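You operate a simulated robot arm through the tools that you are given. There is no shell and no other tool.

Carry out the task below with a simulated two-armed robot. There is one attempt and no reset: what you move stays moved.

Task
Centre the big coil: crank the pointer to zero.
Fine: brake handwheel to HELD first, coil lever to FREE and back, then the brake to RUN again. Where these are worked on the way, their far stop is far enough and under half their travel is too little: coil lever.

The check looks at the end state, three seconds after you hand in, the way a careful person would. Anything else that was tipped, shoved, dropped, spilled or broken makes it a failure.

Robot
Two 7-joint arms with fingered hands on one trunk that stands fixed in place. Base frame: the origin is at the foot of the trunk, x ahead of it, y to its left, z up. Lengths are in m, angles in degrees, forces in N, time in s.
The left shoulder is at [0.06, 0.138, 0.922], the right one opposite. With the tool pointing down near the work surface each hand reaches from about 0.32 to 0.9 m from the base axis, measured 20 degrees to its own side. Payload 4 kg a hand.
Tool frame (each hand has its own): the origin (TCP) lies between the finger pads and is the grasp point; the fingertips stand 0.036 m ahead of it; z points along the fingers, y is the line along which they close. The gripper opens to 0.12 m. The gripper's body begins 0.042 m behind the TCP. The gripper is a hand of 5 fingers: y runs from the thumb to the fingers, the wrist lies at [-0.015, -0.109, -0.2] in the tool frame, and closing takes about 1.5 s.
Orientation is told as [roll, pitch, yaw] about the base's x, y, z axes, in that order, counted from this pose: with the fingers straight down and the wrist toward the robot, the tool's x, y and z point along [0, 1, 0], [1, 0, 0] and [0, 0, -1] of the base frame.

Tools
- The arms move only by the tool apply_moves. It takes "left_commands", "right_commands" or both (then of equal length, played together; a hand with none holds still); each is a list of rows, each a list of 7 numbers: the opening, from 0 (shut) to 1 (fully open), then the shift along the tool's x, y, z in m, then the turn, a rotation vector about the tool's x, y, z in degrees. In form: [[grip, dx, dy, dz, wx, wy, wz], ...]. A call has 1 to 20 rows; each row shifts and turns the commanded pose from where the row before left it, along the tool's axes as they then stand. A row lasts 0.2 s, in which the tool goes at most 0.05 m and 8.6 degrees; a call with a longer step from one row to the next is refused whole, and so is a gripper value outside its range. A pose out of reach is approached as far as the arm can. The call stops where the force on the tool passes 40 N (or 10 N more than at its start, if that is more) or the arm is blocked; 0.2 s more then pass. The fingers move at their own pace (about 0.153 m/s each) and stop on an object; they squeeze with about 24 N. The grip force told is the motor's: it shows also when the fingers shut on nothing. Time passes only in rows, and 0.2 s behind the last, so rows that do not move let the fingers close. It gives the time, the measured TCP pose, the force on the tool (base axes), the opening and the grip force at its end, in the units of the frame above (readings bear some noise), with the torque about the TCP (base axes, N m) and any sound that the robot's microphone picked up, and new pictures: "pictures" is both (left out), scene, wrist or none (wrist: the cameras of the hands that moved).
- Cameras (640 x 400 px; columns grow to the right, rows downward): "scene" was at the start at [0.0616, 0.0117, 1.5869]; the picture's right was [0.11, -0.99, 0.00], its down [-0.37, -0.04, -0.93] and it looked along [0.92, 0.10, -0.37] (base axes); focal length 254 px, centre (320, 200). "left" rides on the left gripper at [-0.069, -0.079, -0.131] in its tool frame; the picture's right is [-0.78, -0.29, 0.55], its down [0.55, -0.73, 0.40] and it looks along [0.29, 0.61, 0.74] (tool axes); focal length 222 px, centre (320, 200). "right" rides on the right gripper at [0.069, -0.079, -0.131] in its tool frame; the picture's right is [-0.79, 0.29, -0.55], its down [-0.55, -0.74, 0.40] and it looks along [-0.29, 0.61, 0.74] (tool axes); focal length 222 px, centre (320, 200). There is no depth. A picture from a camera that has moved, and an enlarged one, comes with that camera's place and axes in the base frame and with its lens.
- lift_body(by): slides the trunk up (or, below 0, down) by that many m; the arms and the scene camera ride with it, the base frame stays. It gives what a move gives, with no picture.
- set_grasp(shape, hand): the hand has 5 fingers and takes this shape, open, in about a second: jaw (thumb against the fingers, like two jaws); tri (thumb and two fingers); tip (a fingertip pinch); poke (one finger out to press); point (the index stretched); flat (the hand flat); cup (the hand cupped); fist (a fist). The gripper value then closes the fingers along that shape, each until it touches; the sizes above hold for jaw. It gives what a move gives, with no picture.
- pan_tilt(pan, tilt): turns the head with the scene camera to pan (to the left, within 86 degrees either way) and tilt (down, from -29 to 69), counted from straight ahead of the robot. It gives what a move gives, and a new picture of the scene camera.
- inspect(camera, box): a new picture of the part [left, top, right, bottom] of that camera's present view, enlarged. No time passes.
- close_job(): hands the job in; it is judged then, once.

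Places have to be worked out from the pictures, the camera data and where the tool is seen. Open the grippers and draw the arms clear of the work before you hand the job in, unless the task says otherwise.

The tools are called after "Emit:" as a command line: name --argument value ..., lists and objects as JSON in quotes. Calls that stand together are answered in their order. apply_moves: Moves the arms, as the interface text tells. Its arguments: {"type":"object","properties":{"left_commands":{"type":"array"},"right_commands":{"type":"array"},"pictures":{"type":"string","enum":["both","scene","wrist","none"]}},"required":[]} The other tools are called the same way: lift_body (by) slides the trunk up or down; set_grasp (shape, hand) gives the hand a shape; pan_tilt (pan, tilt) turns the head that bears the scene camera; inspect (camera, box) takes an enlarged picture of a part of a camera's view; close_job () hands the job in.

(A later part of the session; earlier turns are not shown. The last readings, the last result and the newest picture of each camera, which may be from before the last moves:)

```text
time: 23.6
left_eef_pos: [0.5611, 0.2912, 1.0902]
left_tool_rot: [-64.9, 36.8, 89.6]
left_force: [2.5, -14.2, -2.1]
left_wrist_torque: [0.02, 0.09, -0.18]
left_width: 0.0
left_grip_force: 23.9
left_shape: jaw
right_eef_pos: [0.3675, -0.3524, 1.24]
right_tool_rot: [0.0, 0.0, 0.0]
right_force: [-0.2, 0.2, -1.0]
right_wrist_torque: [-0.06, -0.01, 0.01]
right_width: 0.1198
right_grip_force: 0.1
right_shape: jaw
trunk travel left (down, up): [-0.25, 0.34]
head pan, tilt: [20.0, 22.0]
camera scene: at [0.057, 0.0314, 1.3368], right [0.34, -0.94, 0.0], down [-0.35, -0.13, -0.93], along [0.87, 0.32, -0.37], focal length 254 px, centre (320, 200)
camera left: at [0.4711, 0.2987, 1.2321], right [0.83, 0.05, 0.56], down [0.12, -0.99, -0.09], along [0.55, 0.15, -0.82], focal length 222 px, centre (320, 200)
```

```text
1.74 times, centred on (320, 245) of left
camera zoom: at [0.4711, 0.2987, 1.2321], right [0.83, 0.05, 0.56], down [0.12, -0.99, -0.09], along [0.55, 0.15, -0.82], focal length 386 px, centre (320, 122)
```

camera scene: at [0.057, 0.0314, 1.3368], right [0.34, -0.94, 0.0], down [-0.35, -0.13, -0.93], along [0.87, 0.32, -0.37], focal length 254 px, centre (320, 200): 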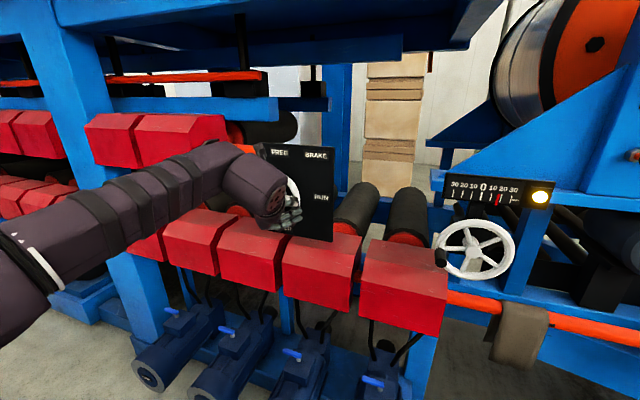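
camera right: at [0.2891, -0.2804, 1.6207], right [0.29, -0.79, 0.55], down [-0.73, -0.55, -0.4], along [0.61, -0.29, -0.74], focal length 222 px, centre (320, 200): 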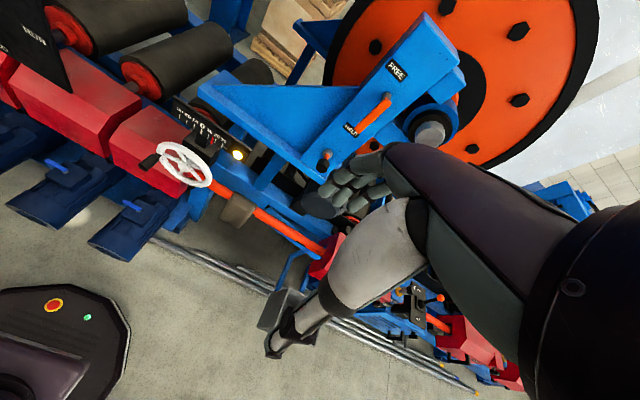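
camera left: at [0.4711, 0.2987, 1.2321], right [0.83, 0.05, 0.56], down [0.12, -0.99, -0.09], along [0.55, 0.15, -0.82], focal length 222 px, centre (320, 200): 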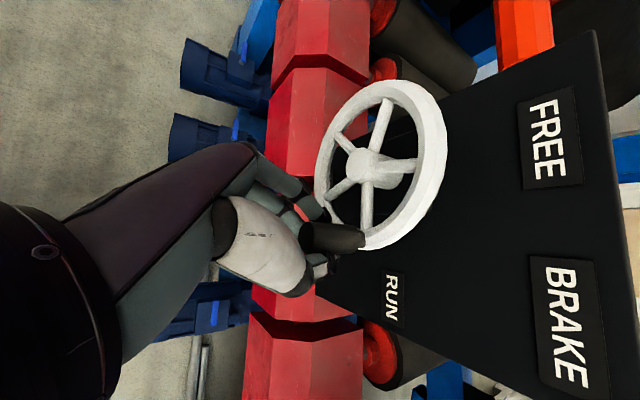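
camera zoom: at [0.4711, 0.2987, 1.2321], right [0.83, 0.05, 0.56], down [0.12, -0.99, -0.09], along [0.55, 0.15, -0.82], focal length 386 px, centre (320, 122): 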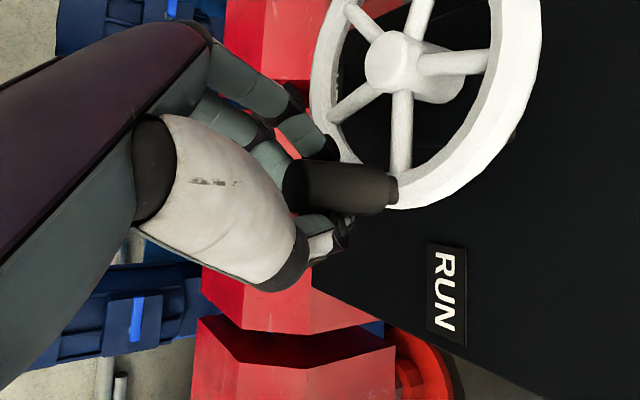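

The fingers have closed around the knob (some sideways force shows contact). I test with a small 15° clockwise arc about the wheel centre, turning the hand along with it.

Emit:
apply_moves --left_commands '[[0, 0.00403, 0.00366, 0.00188, -2.12, 0.01, 4.53], [0, 0.00403, 0.00366, 0.00188, -2.12, 0.01, 4.53], [0, 0.00403, 0.00366, 0.00188, -2.12, 0.01, 4.53]]' --pictures "both"

Emit:
inspect --camera "left" --box '[220, 130, 420, 360]'

```text
time: 24.4
left_eef_pos: [0.5606, 0.2925, 1.0744]
left_tool_rot: [-64.9, 21.8, 90.0]
left_force: [-0.9, -13.5, -2.9]
left_wrist_torque: [0.02, 0.03, -0.19]
left_width: 0.0
left_grip_force: 23.8
left_shape: jaw
right_eef_pos: [0.3665, -0.3499, 1.2401]
right_tool_rot: [0.1, -0.1, 0.0]
right_force: [0.3, 0.2, -0.1]
right_wrist_torque: [-0.02, -0.05, 0.0]
right_width: 0.1198
right_grip_force: 0.1
right_shape: jaw
trunk travel left (down, up): [-0.25, 0.34]
head pan, tilt: [20.0, 22.0]
camera scene: at [0.0565, 0.0317, 1.3368], right [0.34, -0.94, 0.0], down [-0.35, -0.13, -0.93], along [0.87, 0.32, -0.37], focal length 254 px, centre (320, 200)
camera left: at [0.4714, 0.264, 1.2127], right [0.83, -0.09, 0.55], down [0.13, -0.93, -0.35], along [0.55, 0.36, -0.76], focal length 222 px, centre (320, 200)
```

scene: 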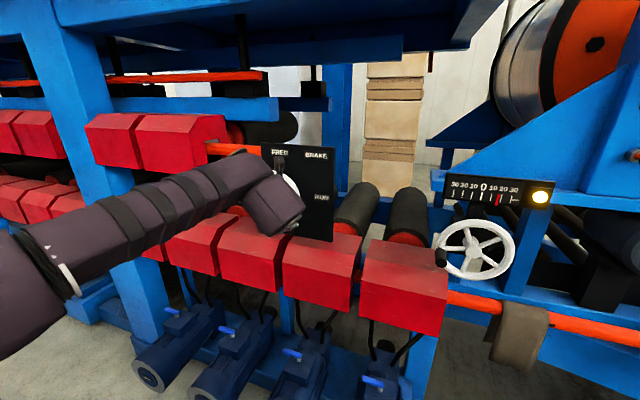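
left: 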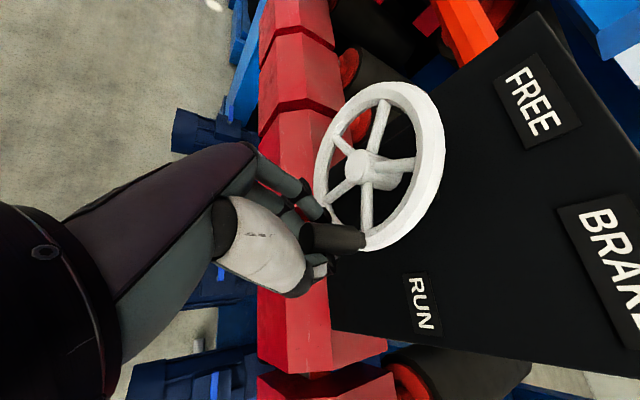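

```text
1.74 times, centred on (320, 245) of left
camera zoom: at [0.4714, 0.264, 1.2127], right [0.83, -0.09, 0.55], down [0.13, -0.93, -0.35], along [0.55, 0.36, -0.76], focal length 386 px, centre (320, 122)
```

zoom: 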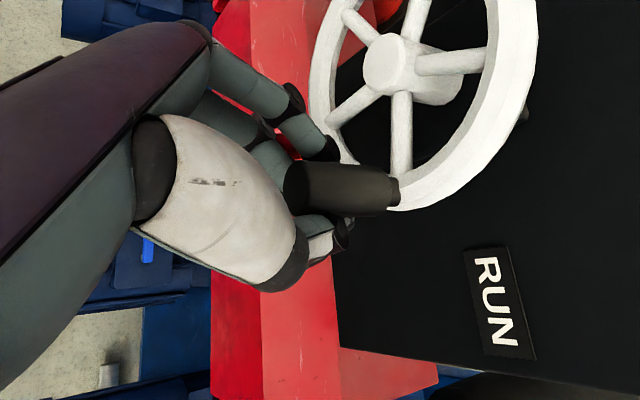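

The wheel turns rigidly with the hand. I continue the same arc another 40°.

Emit:
apply_moves --left_commands '[[0, 0.00403, 0.00366, 0.00188, -2.12, 0.01, 4.53], [0, 0.00403, 0.00366, 0.00188, -2.12, 0.01, 4.53], [0, 0.00403, 0.00366, 0.00188, -2.12, 0.01, 4.53], [0, 0.00403, 0.00366, 0.00188, -2.12, 0.01, 4.53], [0, 0.00403, 0.00366, 0.00188, -2.12, 0.01, 4.53], [0, 0.00403, 0.00366, 0.00188, -2.12, 0.01, 4.53], [0, 0.00403, 0.00366, 0.00188, -2.12, 0.01, 4.53], [0, 0.00403, 0.00366, 0.00188, -2.12, 0.01, 4.53]]' --pictures "both"

```text
time: 26.2
left_eef_pos: [0.561, 0.3199, 1.0352]
left_tool_rot: [-64.7, -18.2, 89.8]
left_force: [-3.2, -10.9, -13.0]
left_wrist_torque: [0.04, 0.16, -0.15]
left_width: 0.0
left_grip_force: 23.9
left_shape: jaw
right_eef_pos: [0.368, -0.3493, 1.2405]
right_tool_rot: [-0.1, 0.0, 0.1]
right_force: [-0.3, 0.4, 0.2]
right_wrist_torque: [-0.01, 0.04, 0.04]
right_width: 0.1195
right_grip_force: 0.1
right_shape: jaw
trunk travel left (down, up): [-0.25, 0.34]
head pan, tilt: [20.0, 22.0]
camera scene: at [0.0569, 0.0324, 1.3367], right [0.34, -0.94, 0.0], down [-0.35, -0.13, -0.93], along [0.87, 0.32, -0.37], focal length 254 px, centre (320, 200)
camera left: at [0.4727, 0.2087, 1.1229], right [0.83, -0.43, 0.36], down [0.12, -0.49, -0.86], along [0.55, 0.76, -0.35], focal length 222 px, centre (320, 200)
```

scene: 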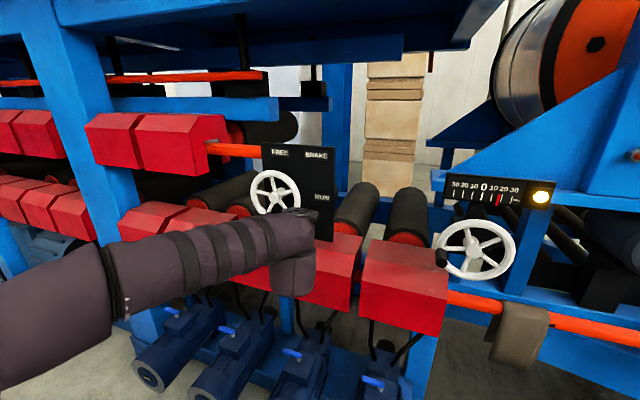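
left: 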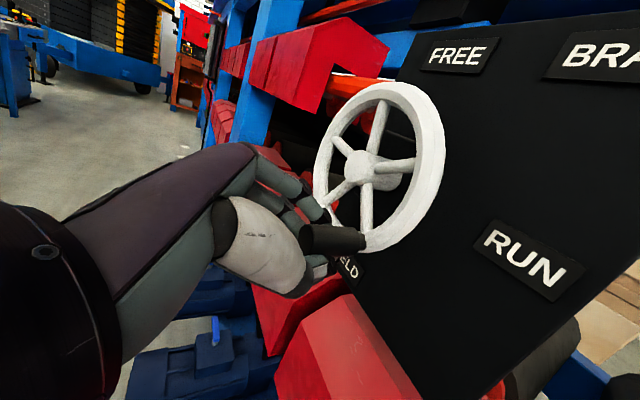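

At 55° the wheel still follows with modest force. I continue the remaining 35° toward HELD.

Emit:
apply_moves --left_commands '[[0, 0.00403, 0.00366, 0.00188, -2.12, 0.01, 4.53], [0, 0.00403, 0.00366, 0.00188, -2.12, 0.01, 4.53], [0, 0.00403, 0.00366, 0.00188, -2.12, 0.01, 4.53], [0, 0.00403, 0.00366, 0.00188, -2.12, 0.01, 4.53], [0, 0.00403, 0.00366, 0.00188, -2.12, 0.01, 4.53], [0, 0.00403, 0.00366, 0.00188, -2.12, 0.01, 4.53], [0, 0.00403, 0.00366, 0.00188, -2.12, 0.01, 4.53]]' --pictures "both"

```text
time: 27.8
left_eef_pos: [0.5622, 0.3592, 1.0236]
left_tool_rot: [-64.5, -53.1, 89.8]
left_force: [-7.8, -3.6, -21.5]
left_wrist_torque: [0.09, 0.22, -0.08]
left_width: 0.0004
left_grip_force: 23.8
left_shape: jaw
right_eef_pos: [0.3693, -0.3495, 1.2407]
right_tool_rot: [-0.1, -0.1, -0.1]
right_force: [0.5, 0.8, 0.2]
right_wrist_torque: [0.0, -0.03, -0.01]
right_width: 0.1197
right_grip_force: 0.0
right_shape: jaw
trunk travel left (down, up): [-0.25, 0.34]
head pan, tilt: [20.0, 22.0]
camera scene: at [0.0572, 0.0338, 1.3367], right [0.34, -0.94, 0.0], down [-0.35, -0.13, -0.93], along [0.87, 0.32, -0.38], focal length 254 px, centre (320, 200)
camera left: at [0.4735, 0.2181, 1.0313], right [0.83, -0.56, 0.05], down [0.12, 0.09, -0.99], along [0.54, 0.83, 0.14], focal length 222 px, centre (320, 200)
```

scene: 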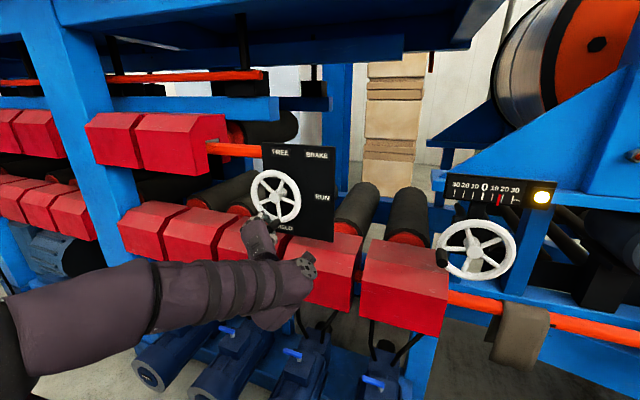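
left: 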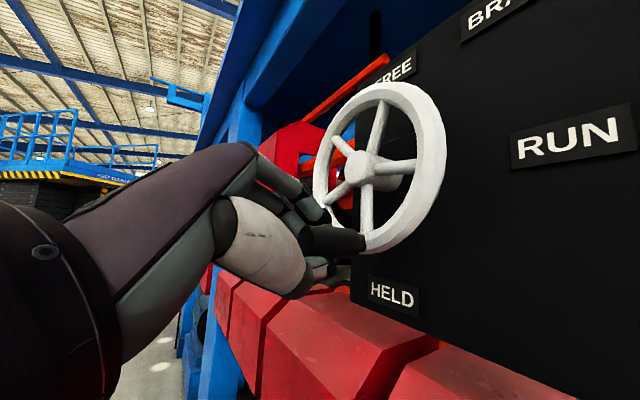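

The knob is now at the bottom by HELD, after 90° of turn. I nudge 5° more to feel whether a stop is there.

Emit:
apply_moves --left_commands '[[0, 0.00403, 0.00366, 0.00188, -2.12, 0.01, 4.53], [0, 0, 0, 0, 0, 0, 0]]' --pictures "wrist"

Emit:
inspect --camera "scene" --box '[230, 130, 350, 250]'

```text
time: 28.4
left_eef_pos: [0.5641, 0.3674, 1.0232]
left_tool_rot: [-64.5, -58.1, 89.6]
left_force: [-6.2, 0.7, -21.7]
left_wrist_torque: [0.19, 0.25, -0.03]
left_width: 0.0003
left_grip_force: 24.2
left_shape: jaw
right_eef_pos: [0.3676, -0.3467, 1.2403]
right_tool_rot: [0.0, 0.0, 0.0]
right_force: [0.3, 0.3, -0.6]
right_wrist_torque: [-0.01, 0.01, -0.02]
right_width: 0.1201
right_grip_force: 0.0
right_shape: jaw
trunk travel left (down, up): [-0.25, 0.34]
head pan, tilt: [20.0, 22.0]
camera left: at [0.4736, 0.2244, 1.0191], right [0.83, -0.56, 0.0], down [0.12, 0.18, -0.98], along [0.55, 0.81, 0.22], focal length 222 px, centre (320, 200)
```

left: 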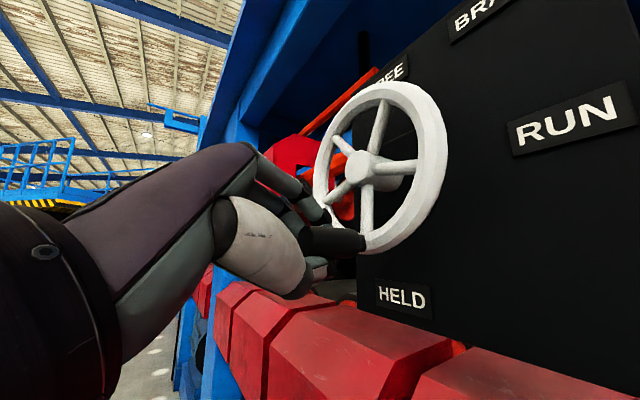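

```text
3.33 times, centred on (290, 190) of scene
camera zoom: at [0.0572, 0.0342, 1.3367], right [0.34, -0.94, 0.0], down [-0.35, -0.13, -0.93], along [0.87, 0.32, -0.38], focal length 847 px, centre (420, 233)
```

zoom: 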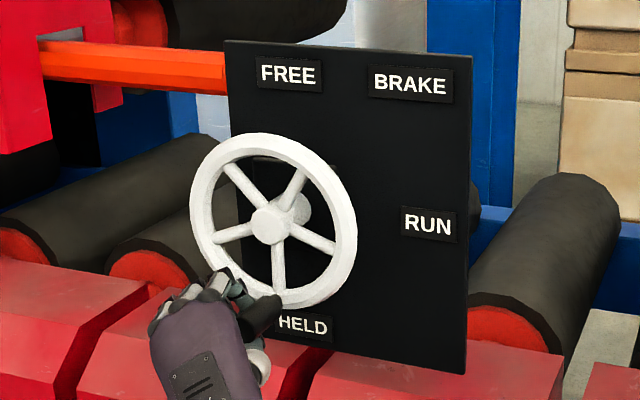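

The scene view shows the wheel's marked spoke now vertical, with the knob straight down at HELD. I open the fingers moderately and back away along -x.

Emit:
apply_moves --left_commands '[[0.25, 0, 0, 0, 0, 0, 0], [0.5, 0, 0, 0, 0, 0, 0], [0.5, 0, 0, 0, 0, 0, 0], [0.5, 0.0085, 0, -0.0181, 0, 0, 0], [0.5, 0.0127, 0, -0.0271, 0, 0, 0], [0.5, 0.017, 0, -0.0362, 0, 0, 0], [0.5, 0.017, 0, -0.0362, 0, 0, 0]]' --pictures "both"

Emit:
inspect --camera "scene" --box '[230, 130, 350, 250]'

```text
time: 30.0
left_eef_pos: [0.43, 0.3625, 1.0267]
left_tool_rot: [-64.6, -58.2, 89.8]
left_force: [0.0, -0.5, -0.2]
left_wrist_torque: [-0.01, 0.01, -0.02]
left_width: 0.0599
left_grip_force: 0.0
left_shape: jaw
right_eef_pos: [0.3661, -0.3489, 1.241]
right_tool_rot: [0.0, -0.1, -0.1]
right_force: [-0.5, -0.4, -0.3]
right_wrist_torque: [0.02, 0.01, -0.01]
right_width: 0.1196
right_grip_force: 0.1
right_shape: jaw
trunk travel left (down, up): [-0.25, 0.34]
head pan, tilt: [20.0, 22.0]
camera scene: at [0.0562, 0.033, 1.3369], right [0.34, -0.94, 0.0], down [-0.35, -0.13, -0.93], along [0.87, 0.32, -0.37], focal length 254 px, centre (320, 200)
camera left: at [0.341, 0.2212, 1.0214], right [0.83, -0.56, 0.0], down [0.13, 0.18, -0.98], along [0.55, 0.81, 0.22], focal length 222 px, centre (320, 200)
```

scene: 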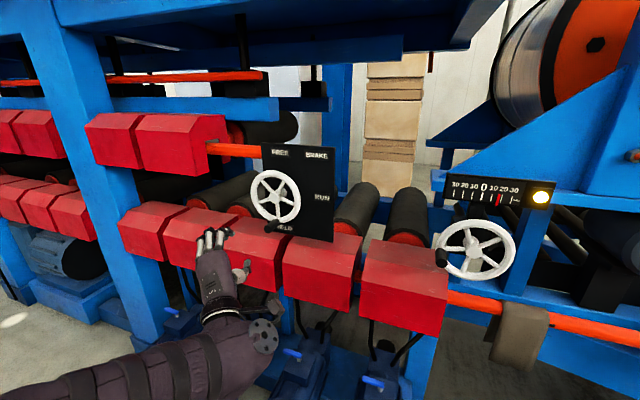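
left: 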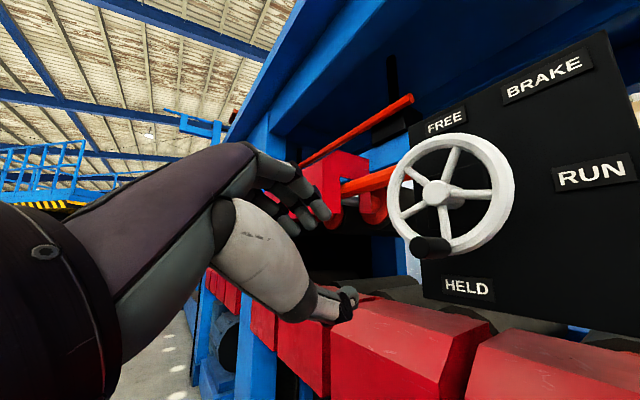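

```text
3.33 times, centred on (290, 190) of scene
camera zoom: at [0.0562, 0.033, 1.3369], right [0.34, -0.94, 0.0], down [-0.35, -0.13, -0.93], along [0.87, 0.32, -0.37], focal length 847 px, centre (420, 233)
```

zoom: 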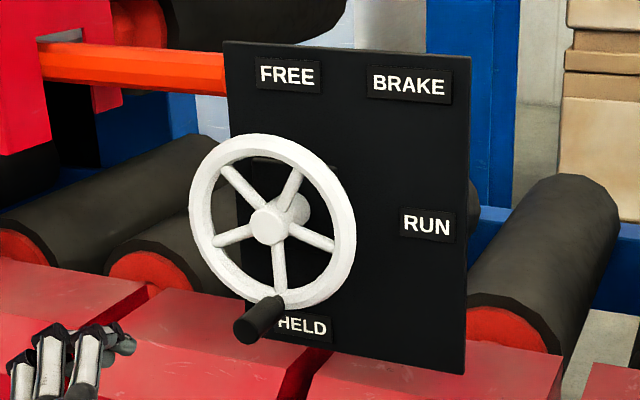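

The brake now sits at HELD with the hand clear. Next is the lever, which is high up, so I raise the trunk 0.25 and give the right hand the poke shape (one finger) for pushing the bar.

Emit:
lift_body --by 0.25

Emit:
set_grasp --hand "right" --shape "poke"

Emit:
pan_tilt --pan -25 --tilt 15

```text
time: 32.5
left_eef_pos: [0.4305, 0.3628, 1.2757]
left_tool_rot: [-64.8, -58.2, 89.7]
left_force: [-0.1, 0.3, 0.0]
left_wrist_torque: [-0.01, 0.02, 0.03]
left_width: 0.06
left_grip_force: 0.1
left_shape: jaw
right_eef_pos: [0.3675, -0.3492, 1.4912]
right_tool_rot: [0.0, -0.1, 0.0]
right_force: [-0.2, -0.4, 0.1]
right_wrist_torque: [0.03, -0.01, -0.03]
right_width: 0.1198
right_grip_force: 0.1
right_shape: jaw
trunk travel left (down, up): [-0.5, 0.09]
head pan, tilt: [20.0, 22.0]
```

```text
time: 33.4
left_eef_pos: [0.4311, 0.3636, 1.2772]
left_tool_rot: [-64.7, -58.2, 89.7]
left_force: [-0.1, -0.2, 0.4]
left_wrist_torque: [0.01, 0.01, 0.01]
left_width: 0.0596
left_grip_force: 0.0
left_shape: jaw
right_eef_pos: [0.3686, -0.3477, 1.4903]
right_tool_rot: [0.1, -0.1, 0.0]
right_force: [0.1, -0.3, -0.2]
right_wrist_torque: [0.02, 0.0, 0.0]
right_width: 0.0
right_grip_force: 0.0
right_shape: poke
trunk travel left (down, up): [-0.5, 0.09]
head pan, tilt: [20.0, 22.0]
```

```text
time: 34.6
left_eef_pos: [0.4305, 0.3627, 1.2766]
left_tool_rot: [-64.8, -58.2, 89.7]
left_force: [0.9, 0.9, -0.1]
left_wrist_torque: [-0.01, 0.0, 0.02]
left_width: 0.0596
left_grip_force: 0.0
left_shape: jaw
right_eef_pos: [0.3686, -0.3485, 1.4912]
right_tool_rot: [0.0, -0.1, -0.1]
right_force: [1.3, -0.3, -0.3]
right_wrist_torque: [0.01, 0.02, 0.03]
right_width: 0.0003
right_grip_force: 0.0
right_shape: poke
trunk travel left (down, up): [-0.5, 0.09]
head pan, tilt: [-25.0, 15.0]
camera scene: at [0.054, -0.038, 1.5982], right [-0.42, -0.91, 0.0], down [-0.23, 0.11, -0.97], along [0.88, -0.41, -0.26], focal length 254 px, centre (320, 200)
```

scene: 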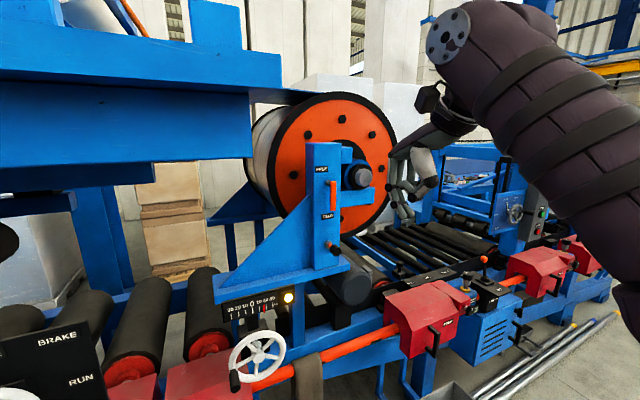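

I check the poke finger's shape and the lever from this angle.

Emit:
inspect --camera "scene" --box '[360, 70, 500, 230]'

Emit:
inspect --camera "scene" --box '[270, 130, 400, 280]'

Emit:
inspect --camera "right" --box '[0, 0, 640, 400]'

```text
2.50 times, centred on (430, 150) of scene
camera zoom: at [0.054, -0.038, 1.5982], right [-0.42, -0.91, 0.0], down [-0.23, 0.11, -0.97], along [0.88, -0.41, -0.26], focal length 635 px, centre (45, 325)
```

zoom: 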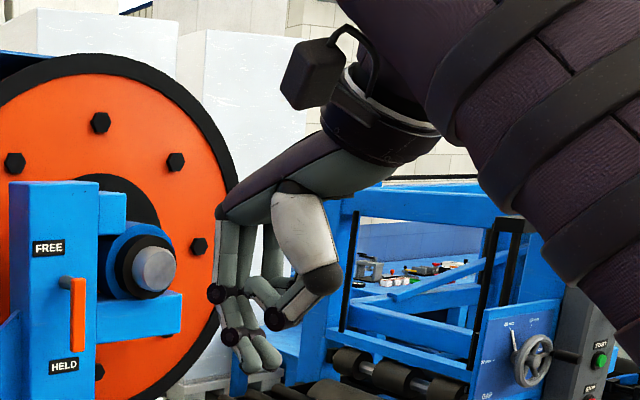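

```text
2.67 times, centred on (335, 205) of scene
camera zoom: at [0.054, -0.038, 1.5982], right [-0.42, -0.91, 0.0], down [-0.23, 0.11, -0.97], along [0.88, -0.41, -0.26], focal length 678 px, centre (280, 187)
```

zoom: 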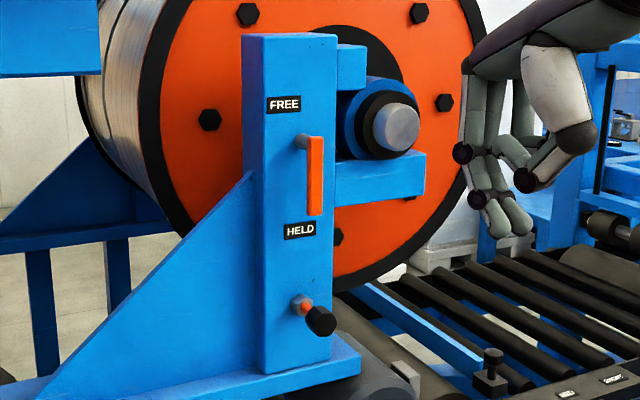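

```text
1.00 times, centred on (320, 200) of right (not enlarged: the box is as wide or as high as the picture)
camera zoom: at [0.288, -0.2795, 1.6213], right [0.29, -0.79, 0.55], down [-0.73, -0.55, -0.4], along [0.61, -0.29, -0.74], focal length 222 px, centre (320, 200)
```

zoom: 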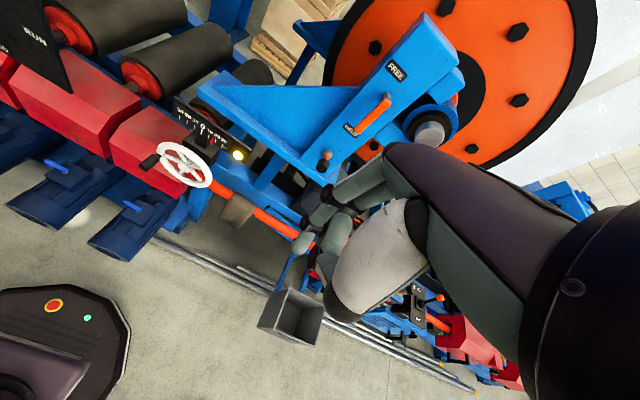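

The poke shape looks rather curled; I try the "point" shape for comparison.

Emit:
set_grasp --hand "right" --shape "point"

Emit:
inspect --camera "scene" --box '[360, 70, 500, 230]'

Emit:
inspect --camera "right" --box '[260, 120, 440, 340]'

```text
time: 35.5
left_eef_pos: [0.4308, 0.3635, 1.2772]
left_tool_rot: [-64.8, -58.2, 89.8]
left_force: [0.3, -0.8, 0.0]
left_wrist_torque: [0.01, -0.01, 0.0]
left_width: 0.0597
left_grip_force: 0.1
left_shape: jaw
right_eef_pos: [0.368, -0.3486, 1.4901]
right_tool_rot: [0.0, 0.0, 0.1]
right_force: [-0.1, -0.6, -0.4]
right_wrist_torque: [-0.02, 0.0, -0.01]
right_width: 0.1142
right_grip_force: 0.0
right_shape: point
trunk travel left (down, up): [-0.5, 0.09]
head pan, tilt: [-25.0, 15.0]
```

```text
2.50 times, centred on (430, 150) of scene
camera zoom: at [0.054, -0.0381, 1.5982], right [-0.42, -0.91, 0.0], down [-0.23, 0.11, -0.97], along [0.88, -0.41, -0.26], focal length 635 px, centre (45, 325)
```

zoom: 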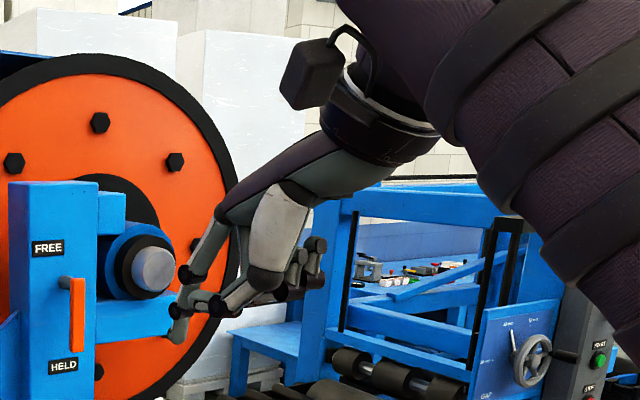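

```text
1.82 times, centred on (350, 230) of right
camera zoom: at [0.288, -0.2795, 1.6213], right [0.29, -0.79, 0.55], down [-0.73, -0.55, -0.4], along [0.61, -0.29, -0.74], focal length 404 px, centre (266, 146)
```

zoom: 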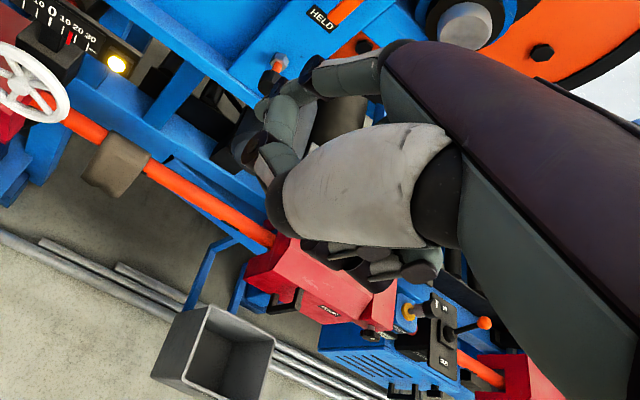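

The lever bar hangs at about y -0.40, from z 1.447 (pin) to 1.360, front face x ≈ 0.735. I return the right hand to jaw shape, and turn it to point forward (thumb left, fingers right, tilted 25° down) in free space.

Emit:
set_grasp --hand "right" --shape "jaw"

Emit:
apply_moves --right_commands '[[1, -0.025, 0.025, 0.02, 0, 0, 0], [1, -0.025, 0.025, 0.02, 0, 0, 0], [1, 0, 0, 0, -3.885, 3.885, 6.108], [1, 0, 0, 0, -3.885, 3.885, 6.108], [1, 0, 0, 0, -3.885, 3.885, 6.108], [1, 0, 0, 0, -3.885, 3.885, 6.108], [1, 0, 0, 0, -3.885, 3.885, 6.108], [1, 0, 0, 0, -3.885, 3.885, 6.108], [1, 0, 0, 0, -3.885, 3.885, 6.108], [1, 0, 0, 0, -3.885, 3.885, 6.108], [1, 0, 0, 0, -3.885, 3.885, 6.108], [1, 0, 0, 0, -3.885, 3.885, 6.108], [1, 0, 0, 0, -3.885, 3.885, 6.108], [1, 0, 0, 0, -3.885, 3.885, 6.108], [1, 0, 0, 0, -3.885, 3.885, 6.108]]' --pictures "both"

```text
time: 36.4
left_eef_pos: [0.4301, 0.3617, 1.2765]
left_tool_rot: [-64.9, -58.1, 89.8]
left_force: [0.2, 0.1, 0.9]
left_wrist_torque: [-0.02, 0.0, -0.05]
left_width: 0.0603
left_grip_force: 0.0
left_shape: jaw
right_eef_pos: [0.3688, -0.3506, 1.4911]
right_tool_rot: [-0.1, -0.2, 0.0]
right_force: [0.3, -0.7, -0.3]
right_wrist_torque: [-0.01, 0.0, 0.02]
right_width: 0.1198
right_grip_force: 0.0
right_shape: jaw
trunk travel left (down, up): [-0.5, 0.09]
head pan, tilt: [-25.0, 15.0]
```

```text
time: 39.6
left_eef_pos: [0.4312, 0.3637, 1.276]
left_tool_rot: [-64.7, -58.2, 89.8]
left_force: [-0.2, -0.5, -0.5]
left_wrist_torque: [0.0, -0.03, 0.01]
left_width: 0.0595
left_grip_force: 0.0
left_shape: jaw
right_eef_pos: [0.4222, -0.3947, 1.4504]
right_tool_rot: [65.2, 0.9, -88.6]
right_force: [0.0, -0.4, 0.7]
right_wrist_torque: [0.02, -0.05, 0.02]
right_width: 0.1199
right_grip_force: 0.1
right_shape: jaw
trunk travel left (down, up): [-0.5, 0.09]
head pan, tilt: [-25.0, 15.0]
camera scene: at [0.0543, -0.0379, 1.5982], right [-0.42, -0.91, 0.0], down [-0.23, 0.11, -0.97], along [0.88, -0.41, -0.26], focal length 254 px, centre (320, 200)
camera right: at [0.3296, -0.3198, 1.568], right [-0.82, -0.3, -0.49], down [0.11, 0.75, -0.65], along [0.56, -0.59, -0.58], focal length 222 px, centre (320, 200)
```

scene: 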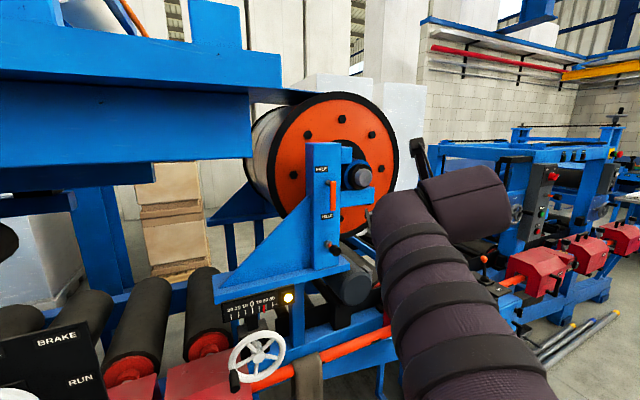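
right: 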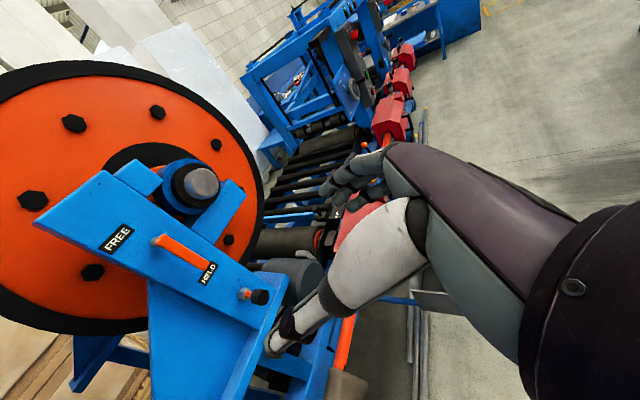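

The right hand points forward cleanly. I advance to a pre-grasp point about 0.1 m in front of the lever's lower half.

Emit:
apply_moves --right_commands '[[1, 0.0094, 0.0025, 0.0392, 0, 0, 0], [1, 0.0094, 0.0025, 0.0392, 0, 0, 0], [1, 0.0094, 0.0025, 0.0392, 0, 0, 0], [1, 0.0094, 0.0025, 0.0392, 0, 0, 0], [1, 0.0092, 0.0024, 0.0394, 0, 0, 0]]' --pictures "both"

Emit:
inspect --camera "right" --box '[130, 120, 430, 380]'

```text
time: 40.1
left_eef_pos: [0.4309, 0.3631, 1.2763]
left_tool_rot: [-64.8, -58.2, 89.7]
left_force: [0.6, -0.1, -0.2]
left_wrist_torque: [0.0, 0.02, 0.04]
left_width: 0.0599
left_grip_force: 0.0
left_shape: jaw
right_eef_pos: [0.4888, -0.3338, 1.4617]
right_tool_rot: [68.3, 0.2, -80.4]
right_force: [0.5, -0.6, -0.5]
right_wrist_torque: [0.0, 0.03, 0.01]
right_width: 0.1199
right_grip_force: 0.0
right_shape: jaw
trunk travel left (down, up): [-0.5, 0.09]
head pan, tilt: [-25.0, 15.0]
stopped in row 2 (right hand): the arm was blocked; the commanded pose is now the measured one
camera scene: at [0.0541, -0.0387, 1.5982], right [-0.42, -0.91, 0.0], down [-0.23, 0.11, -0.97], along [0.88, -0.41, -0.26], focal length 254 px, centre (320, 200)
camera right: at [0.379, -0.2734, 1.5735], right [-0.74, -0.42, -0.53], down [0.04, 0.76, -0.65], along [0.67, -0.5, -0.54], focal length 222 px, centre (320, 200)
```

scene: 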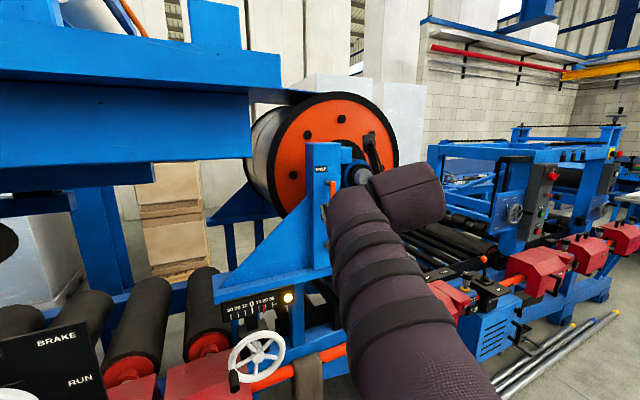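
right: 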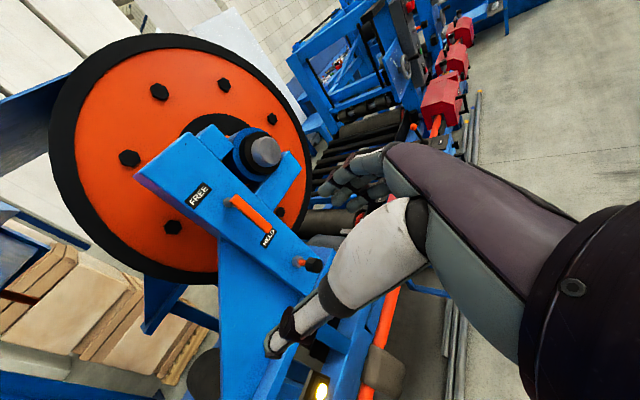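

```text
1.54 times, centred on (280, 250) of right
camera zoom: at [0.379, -0.2734, 1.5735], right [-0.74, -0.42, -0.53], down [0.04, 0.76, -0.65], along [0.67, -0.5, -0.54], focal length 342 px, centre (382, 123)
```

zoom: 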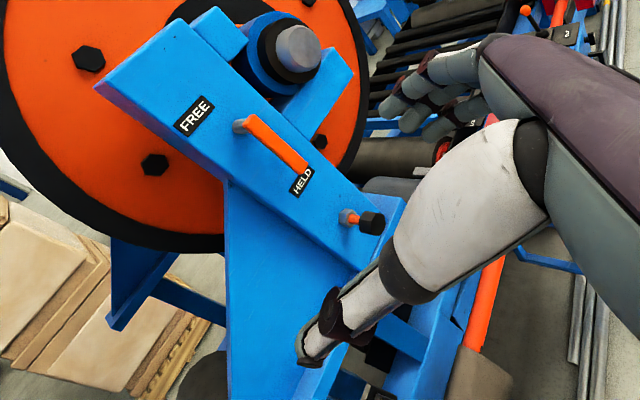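

The right arm hit a joint limit in this handshake pose. I back off a little and roll the hand palm-down (pronate) in place, which suits the elbow better for reaching that far.

Emit:
apply_moves --right_commands '[[1, 0, 0, -0.03, 0, 0, 0], [1, 0, 0, -0.03, 0, 0, 0], [1, 0, 0, 0, 0, 0, -8], [1, 0, 0, 0, 0, 0, -8], [1, 0, 0, 0, 0, 0, -8], [1, 0, 0, 0, 0, 0, -8], [1, 0, 0, 0, 0, 0, -8], [1, 0, 0, 0, 0, 0, -8], [1, 0, 0, 0, 0, 0, -8], [1, 0, 0, 0, 0, 0, -8], [1, 0, 0, 0, 0, 0, -8], [1, 0, 0, 0, 0, 0, -8], [1, 0, 0, 0, 0, 0, -8]]' --pictures "both"

```text
time: 42.9
left_eef_pos: [0.4312, 0.3619, 1.2765]
left_tool_rot: [-64.7, -58.2, 89.9]
left_force: [-0.1, 0.1, -0.3]
left_wrist_torque: [0.0, -0.01, 0.0]
left_width: 0.0598
left_grip_force: 0.0
left_shape: jaw
right_eef_pos: [0.4329, -0.3447, 1.4832]
right_tool_rot: [5.4, -68.2, 4.0]
right_force: [-0.3, 0.9, -0.5]
right_wrist_torque: [0.02, 0.0, 0.0]
right_width: 0.1202
right_grip_force: 0.2
right_shape: jaw
trunk travel left (down, up): [-0.5, 0.09]
head pan, tilt: [-25.0, 15.0]
camera scene: at [0.0541, -0.0391, 1.5982], right [-0.42, -0.91, 0.0], down [-0.23, 0.11, -0.97], along [0.88, -0.41, -0.26], focal length 254 px, centre (320, 200)
camera right: at [0.272, -0.2984, 1.4602], right [-0.27, -0.85, 0.45], down [0.18, -0.5, -0.85], along [0.95, -0.15, 0.29], focal length 222 px, centre (320, 200)
```

scene: 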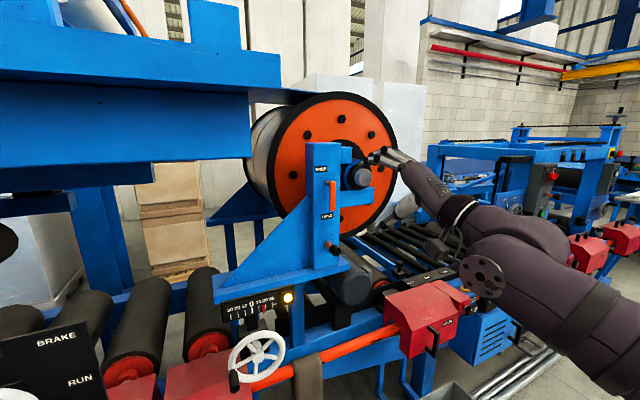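
right: 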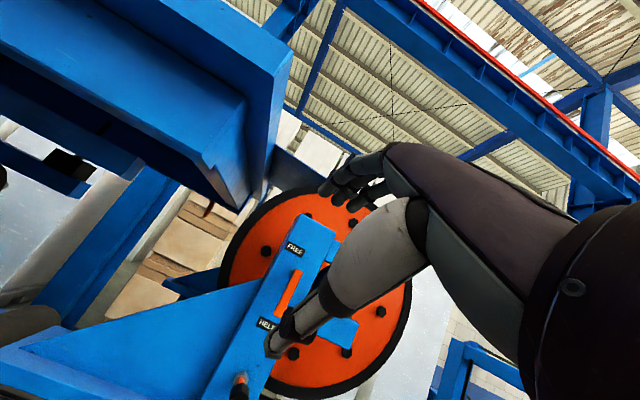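

Palm-down works and the elbow is free. I set the "point" shape here so a single stretched index finger can push the bar, and look where its tip is.

Emit:
set_grasp --hand "right" --shape "point"

Emit:
inspect --camera "scene" --box '[330, 110, 470, 230]'

Emit:
inspect --camera "right" --box '[220, 100, 440, 380]'

```text
time: 43.8
left_eef_pos: [0.4318, 0.3633, 1.277]
left_tool_rot: [-64.7, -58.2, 89.8]
left_force: [0.2, 0.6, 0.5]
left_wrist_torque: [-0.01, 0.04, 0.06]
left_width: 0.0593
left_grip_force: 0.0
left_shape: jaw
right_eef_pos: [0.4318, -0.3428, 1.485]
right_tool_rot: [5.7, -68.3, 3.6]
right_force: [0.0, -0.3, -0.1]
right_wrist_torque: [0.01, 0.0, -0.01]
right_width: 0.1142
right_grip_force: 0.0
right_shape: point
trunk travel left (down, up): [-0.5, 0.09]
head pan, tilt: [-25.0, 15.0]
```

```text
3.33 times, centred on (400, 170) of scene
camera zoom: at [0.054, -0.038, 1.5982], right [-0.42, -0.91, 0.0], down [-0.23, 0.11, -0.97], along [0.88, -0.41, -0.26], focal length 847 px, centre (53, 300)
```

zoom: 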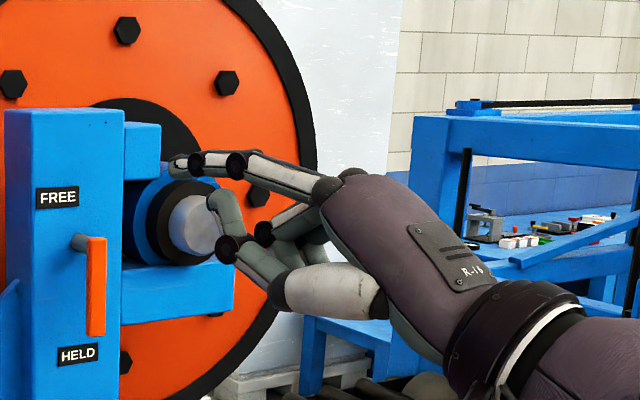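

```text
1.43 times, centred on (330, 240) of right
camera zoom: at [0.2718, -0.297, 1.4608], right [-0.27, -0.85, 0.44], down [0.18, -0.5, -0.85], along [0.95, -0.15, 0.29], focal length 317 px, centre (306, 143)
```

zoom: 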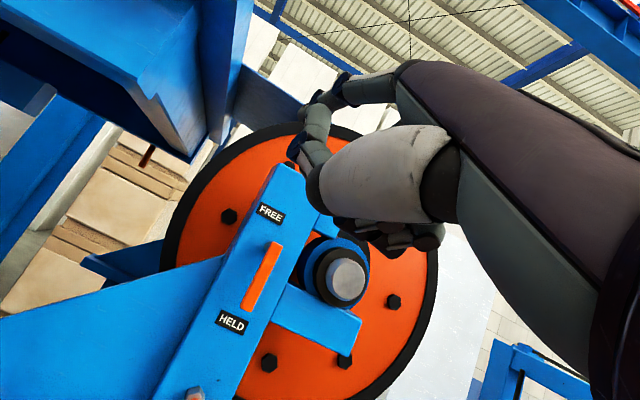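

The index tip sits about 0.076 m above the grasp point in the tool frame. I straighten the yaw and bring the fingertip to a point in front of the plate, just left of the bar and short of it (tip near [0.66, -0.365, 1.385]).

Emit:
apply_moves --right_commands '[[1, 0, 0, 0, -0.18, -4.5, 1.79], [1, 0, 0, 0, -0.18, -4.5, 1.79], [1, -0.0069, -0.0172, 0.0435, 0, 0, 0], [1, -0.0069, -0.0172, 0.0435, 0, 0, 0], [1, -0.0069, -0.0172, 0.0435, 0, 0, 0], [1, -0.0069, -0.0172, 0.0435, 0, 0, 0], [1, -0.0069, -0.0172, 0.0435, 0, 0, 0]]' --pictures "both"

Emit:
inspect --camera "scene" --box '[270, 120, 430, 270]'

Emit:
inspect --camera "right" --box '[180, 80, 440, 340]'

```text
time: 45.4
left_eef_pos: [0.4326, 0.3621, 1.2763]
left_tool_rot: [-64.5, -58.2, 89.7]
left_force: [0.8, -0.3, 0.5]
left_wrist_torque: [0.02, -0.01, 0.0]
left_width: 0.0599
left_grip_force: 0.1
left_shape: jaw
right_eef_pos: [0.6035, -0.376, 1.3203]
right_tool_rot: [5.6, -68.2, -6.1]
right_force: [-1.0, 0.5, -0.3]
right_wrist_torque: [0.0, 0.01, 0.0]
right_width: 0.1139
right_grip_force: 0.0
right_shape: point
trunk travel left (down, up): [-0.5, 0.09]
head pan, tilt: [-25.0, 15.0]
camera scene: at [0.0555, -0.0384, 1.5981], right [-0.42, -0.91, 0.0], down [-0.24, 0.11, -0.97], along [0.88, -0.41, -0.26], focal length 254 px, centre (320, 200)
camera right: at [0.4527, -0.3031, 1.2971], right [-0.41, -0.8, 0.44], down [0.09, -0.52, -0.85], along [0.91, -0.31, 0.28], focal length 222 px, centre (320, 200)
```

scene: 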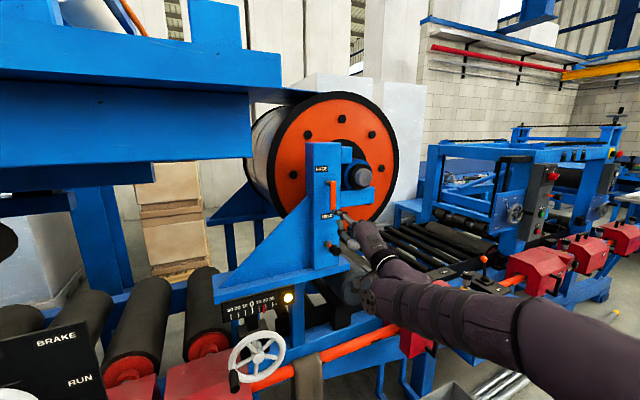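
right: 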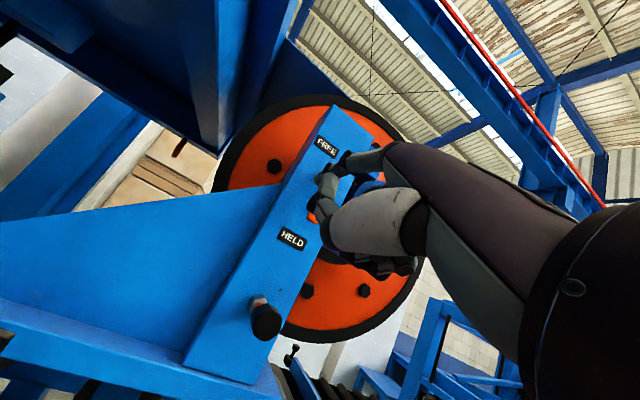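

```text
2.67 times, centred on (350, 195) of scene
camera zoom: at [0.0555, -0.0384, 1.5981], right [-0.42, -0.91, 0.0], down [-0.24, 0.11, -0.97], along [0.88, -0.41, -0.26], focal length 678 px, centre (240, 213)
```

zoom: 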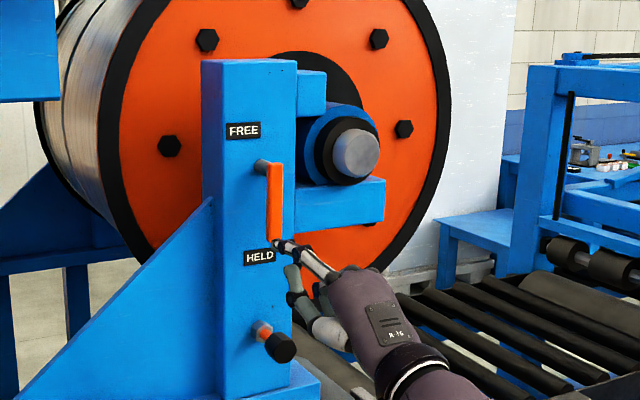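

```text
1.54 times, centred on (310, 210) of right
camera zoom: at [0.4527, -0.3031, 1.2971], right [-0.41, -0.8, 0.44], down [0.09, -0.52, -0.85], along [0.91, -0.31, 0.28], focal length 342 px, centre (335, 185)
```

zoom: 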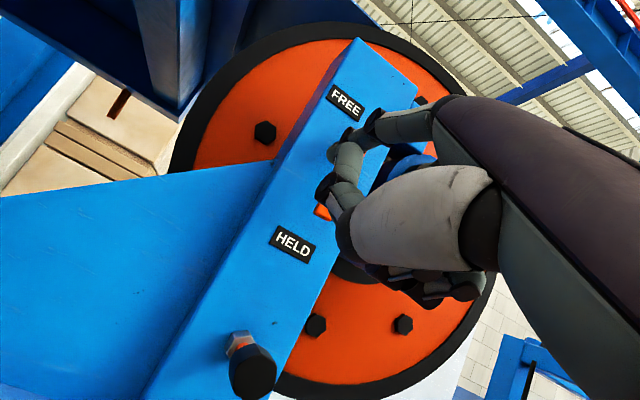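

The fingertip is where predicted, about [0.66, -0.365, 1.38]. I move it straight forward 0.085 so it lies beside the bar (on its left) with the plate still ahead of it.

Emit:
apply_moves --right_commands '[[1, 0.0004, 0.0104, 0.0263, 0, 0, 0], [1, 0.0004, 0.0104, 0.0263, 0, 0, 0], [1, 0.0004, 0.0104, 0.0263, 0, 0, 0]]' --pictures "both"

Emit:
inspect --camera "scene" --box '[290, 140, 390, 240]'

Emit:
inspect --camera "right" --box '[220, 80, 420, 280]'

```text
time: 46.2
left_eef_pos: [0.4321, 0.3629, 1.2751]
left_tool_rot: [-64.6, -58.2, 89.7]
left_force: [-0.1, 0.0, 0.1]
left_wrist_torque: [-0.02, -0.02, 0.0]
left_width: 0.0594
left_grip_force: 0.0
left_shape: jaw
right_eef_pos: [0.6882, -0.3747, 1.32]
right_tool_rot: [5.6, -68.0, -6.1]
right_force: [0.4, 0.0, -0.8]
right_wrist_torque: [-0.03, 0.03, 0.02]
right_width: 0.1144
right_grip_force: 0.1
right_shape: point
trunk travel left (down, up): [-0.5, 0.09]
head pan, tilt: [-25.0, 15.0]
camera scene: at [0.0552, -0.0382, 1.5981], right [-0.42, -0.91, 0.0], down [-0.24, 0.11, -0.97], along [0.88, -0.41, -0.26], focal length 254 px, centre (320, 200)
camera right: at [0.5368, -0.3025, 1.2966], right [-0.41, -0.8, 0.44], down [0.09, -0.52, -0.85], along [0.91, -0.31, 0.29], focal length 222 px, centre (320, 200)
```

scene: 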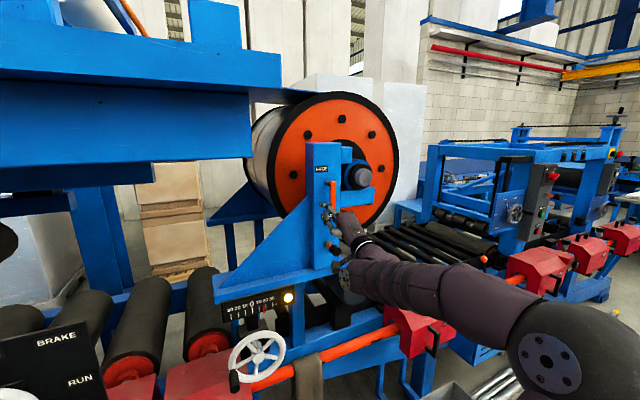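
right: 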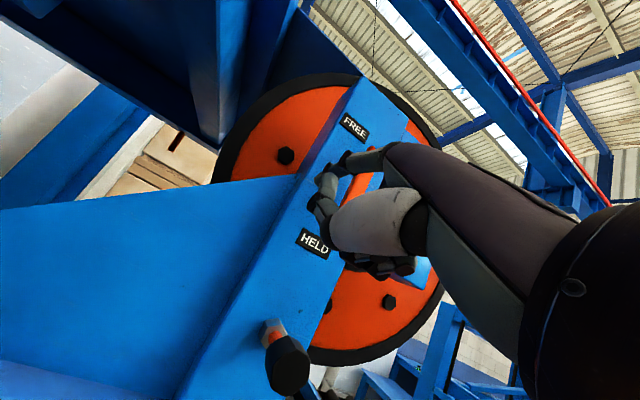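

```text
4.00 times, centred on (340, 190) of scene
camera zoom: at [0.0552, -0.0382, 1.5981], right [-0.42, -0.91, 0.0], down [-0.24, 0.11, -0.97], along [0.88, -0.41, -0.26], focal length 1017 px, centre (240, 240)
```

zoom: 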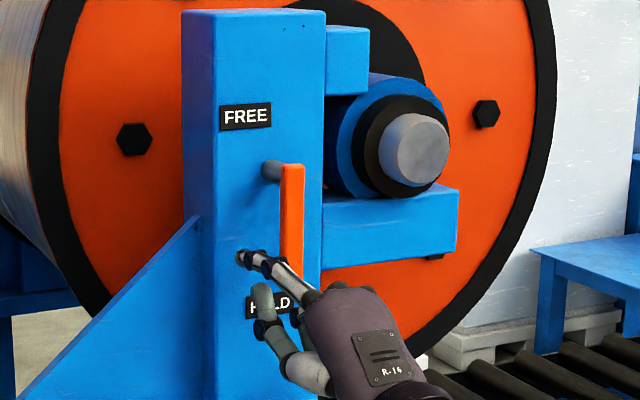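

```text
2.00 times, centred on (320, 180) of right
camera zoom: at [0.5368, -0.3025, 1.2966], right [-0.41, -0.8, 0.44], down [0.09, -0.52, -0.85], along [0.91, -0.31, 0.29], focal length 444 px, centre (320, 240)
```

zoom: 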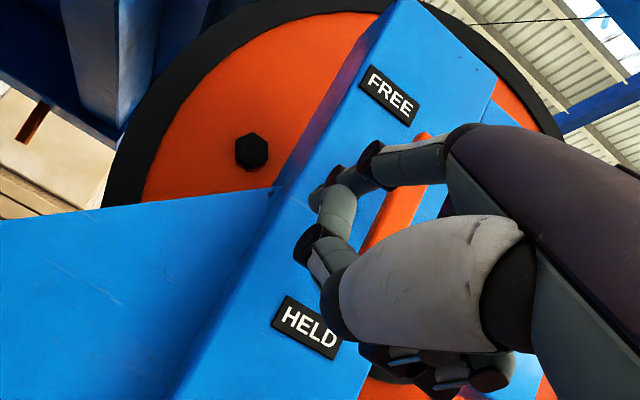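

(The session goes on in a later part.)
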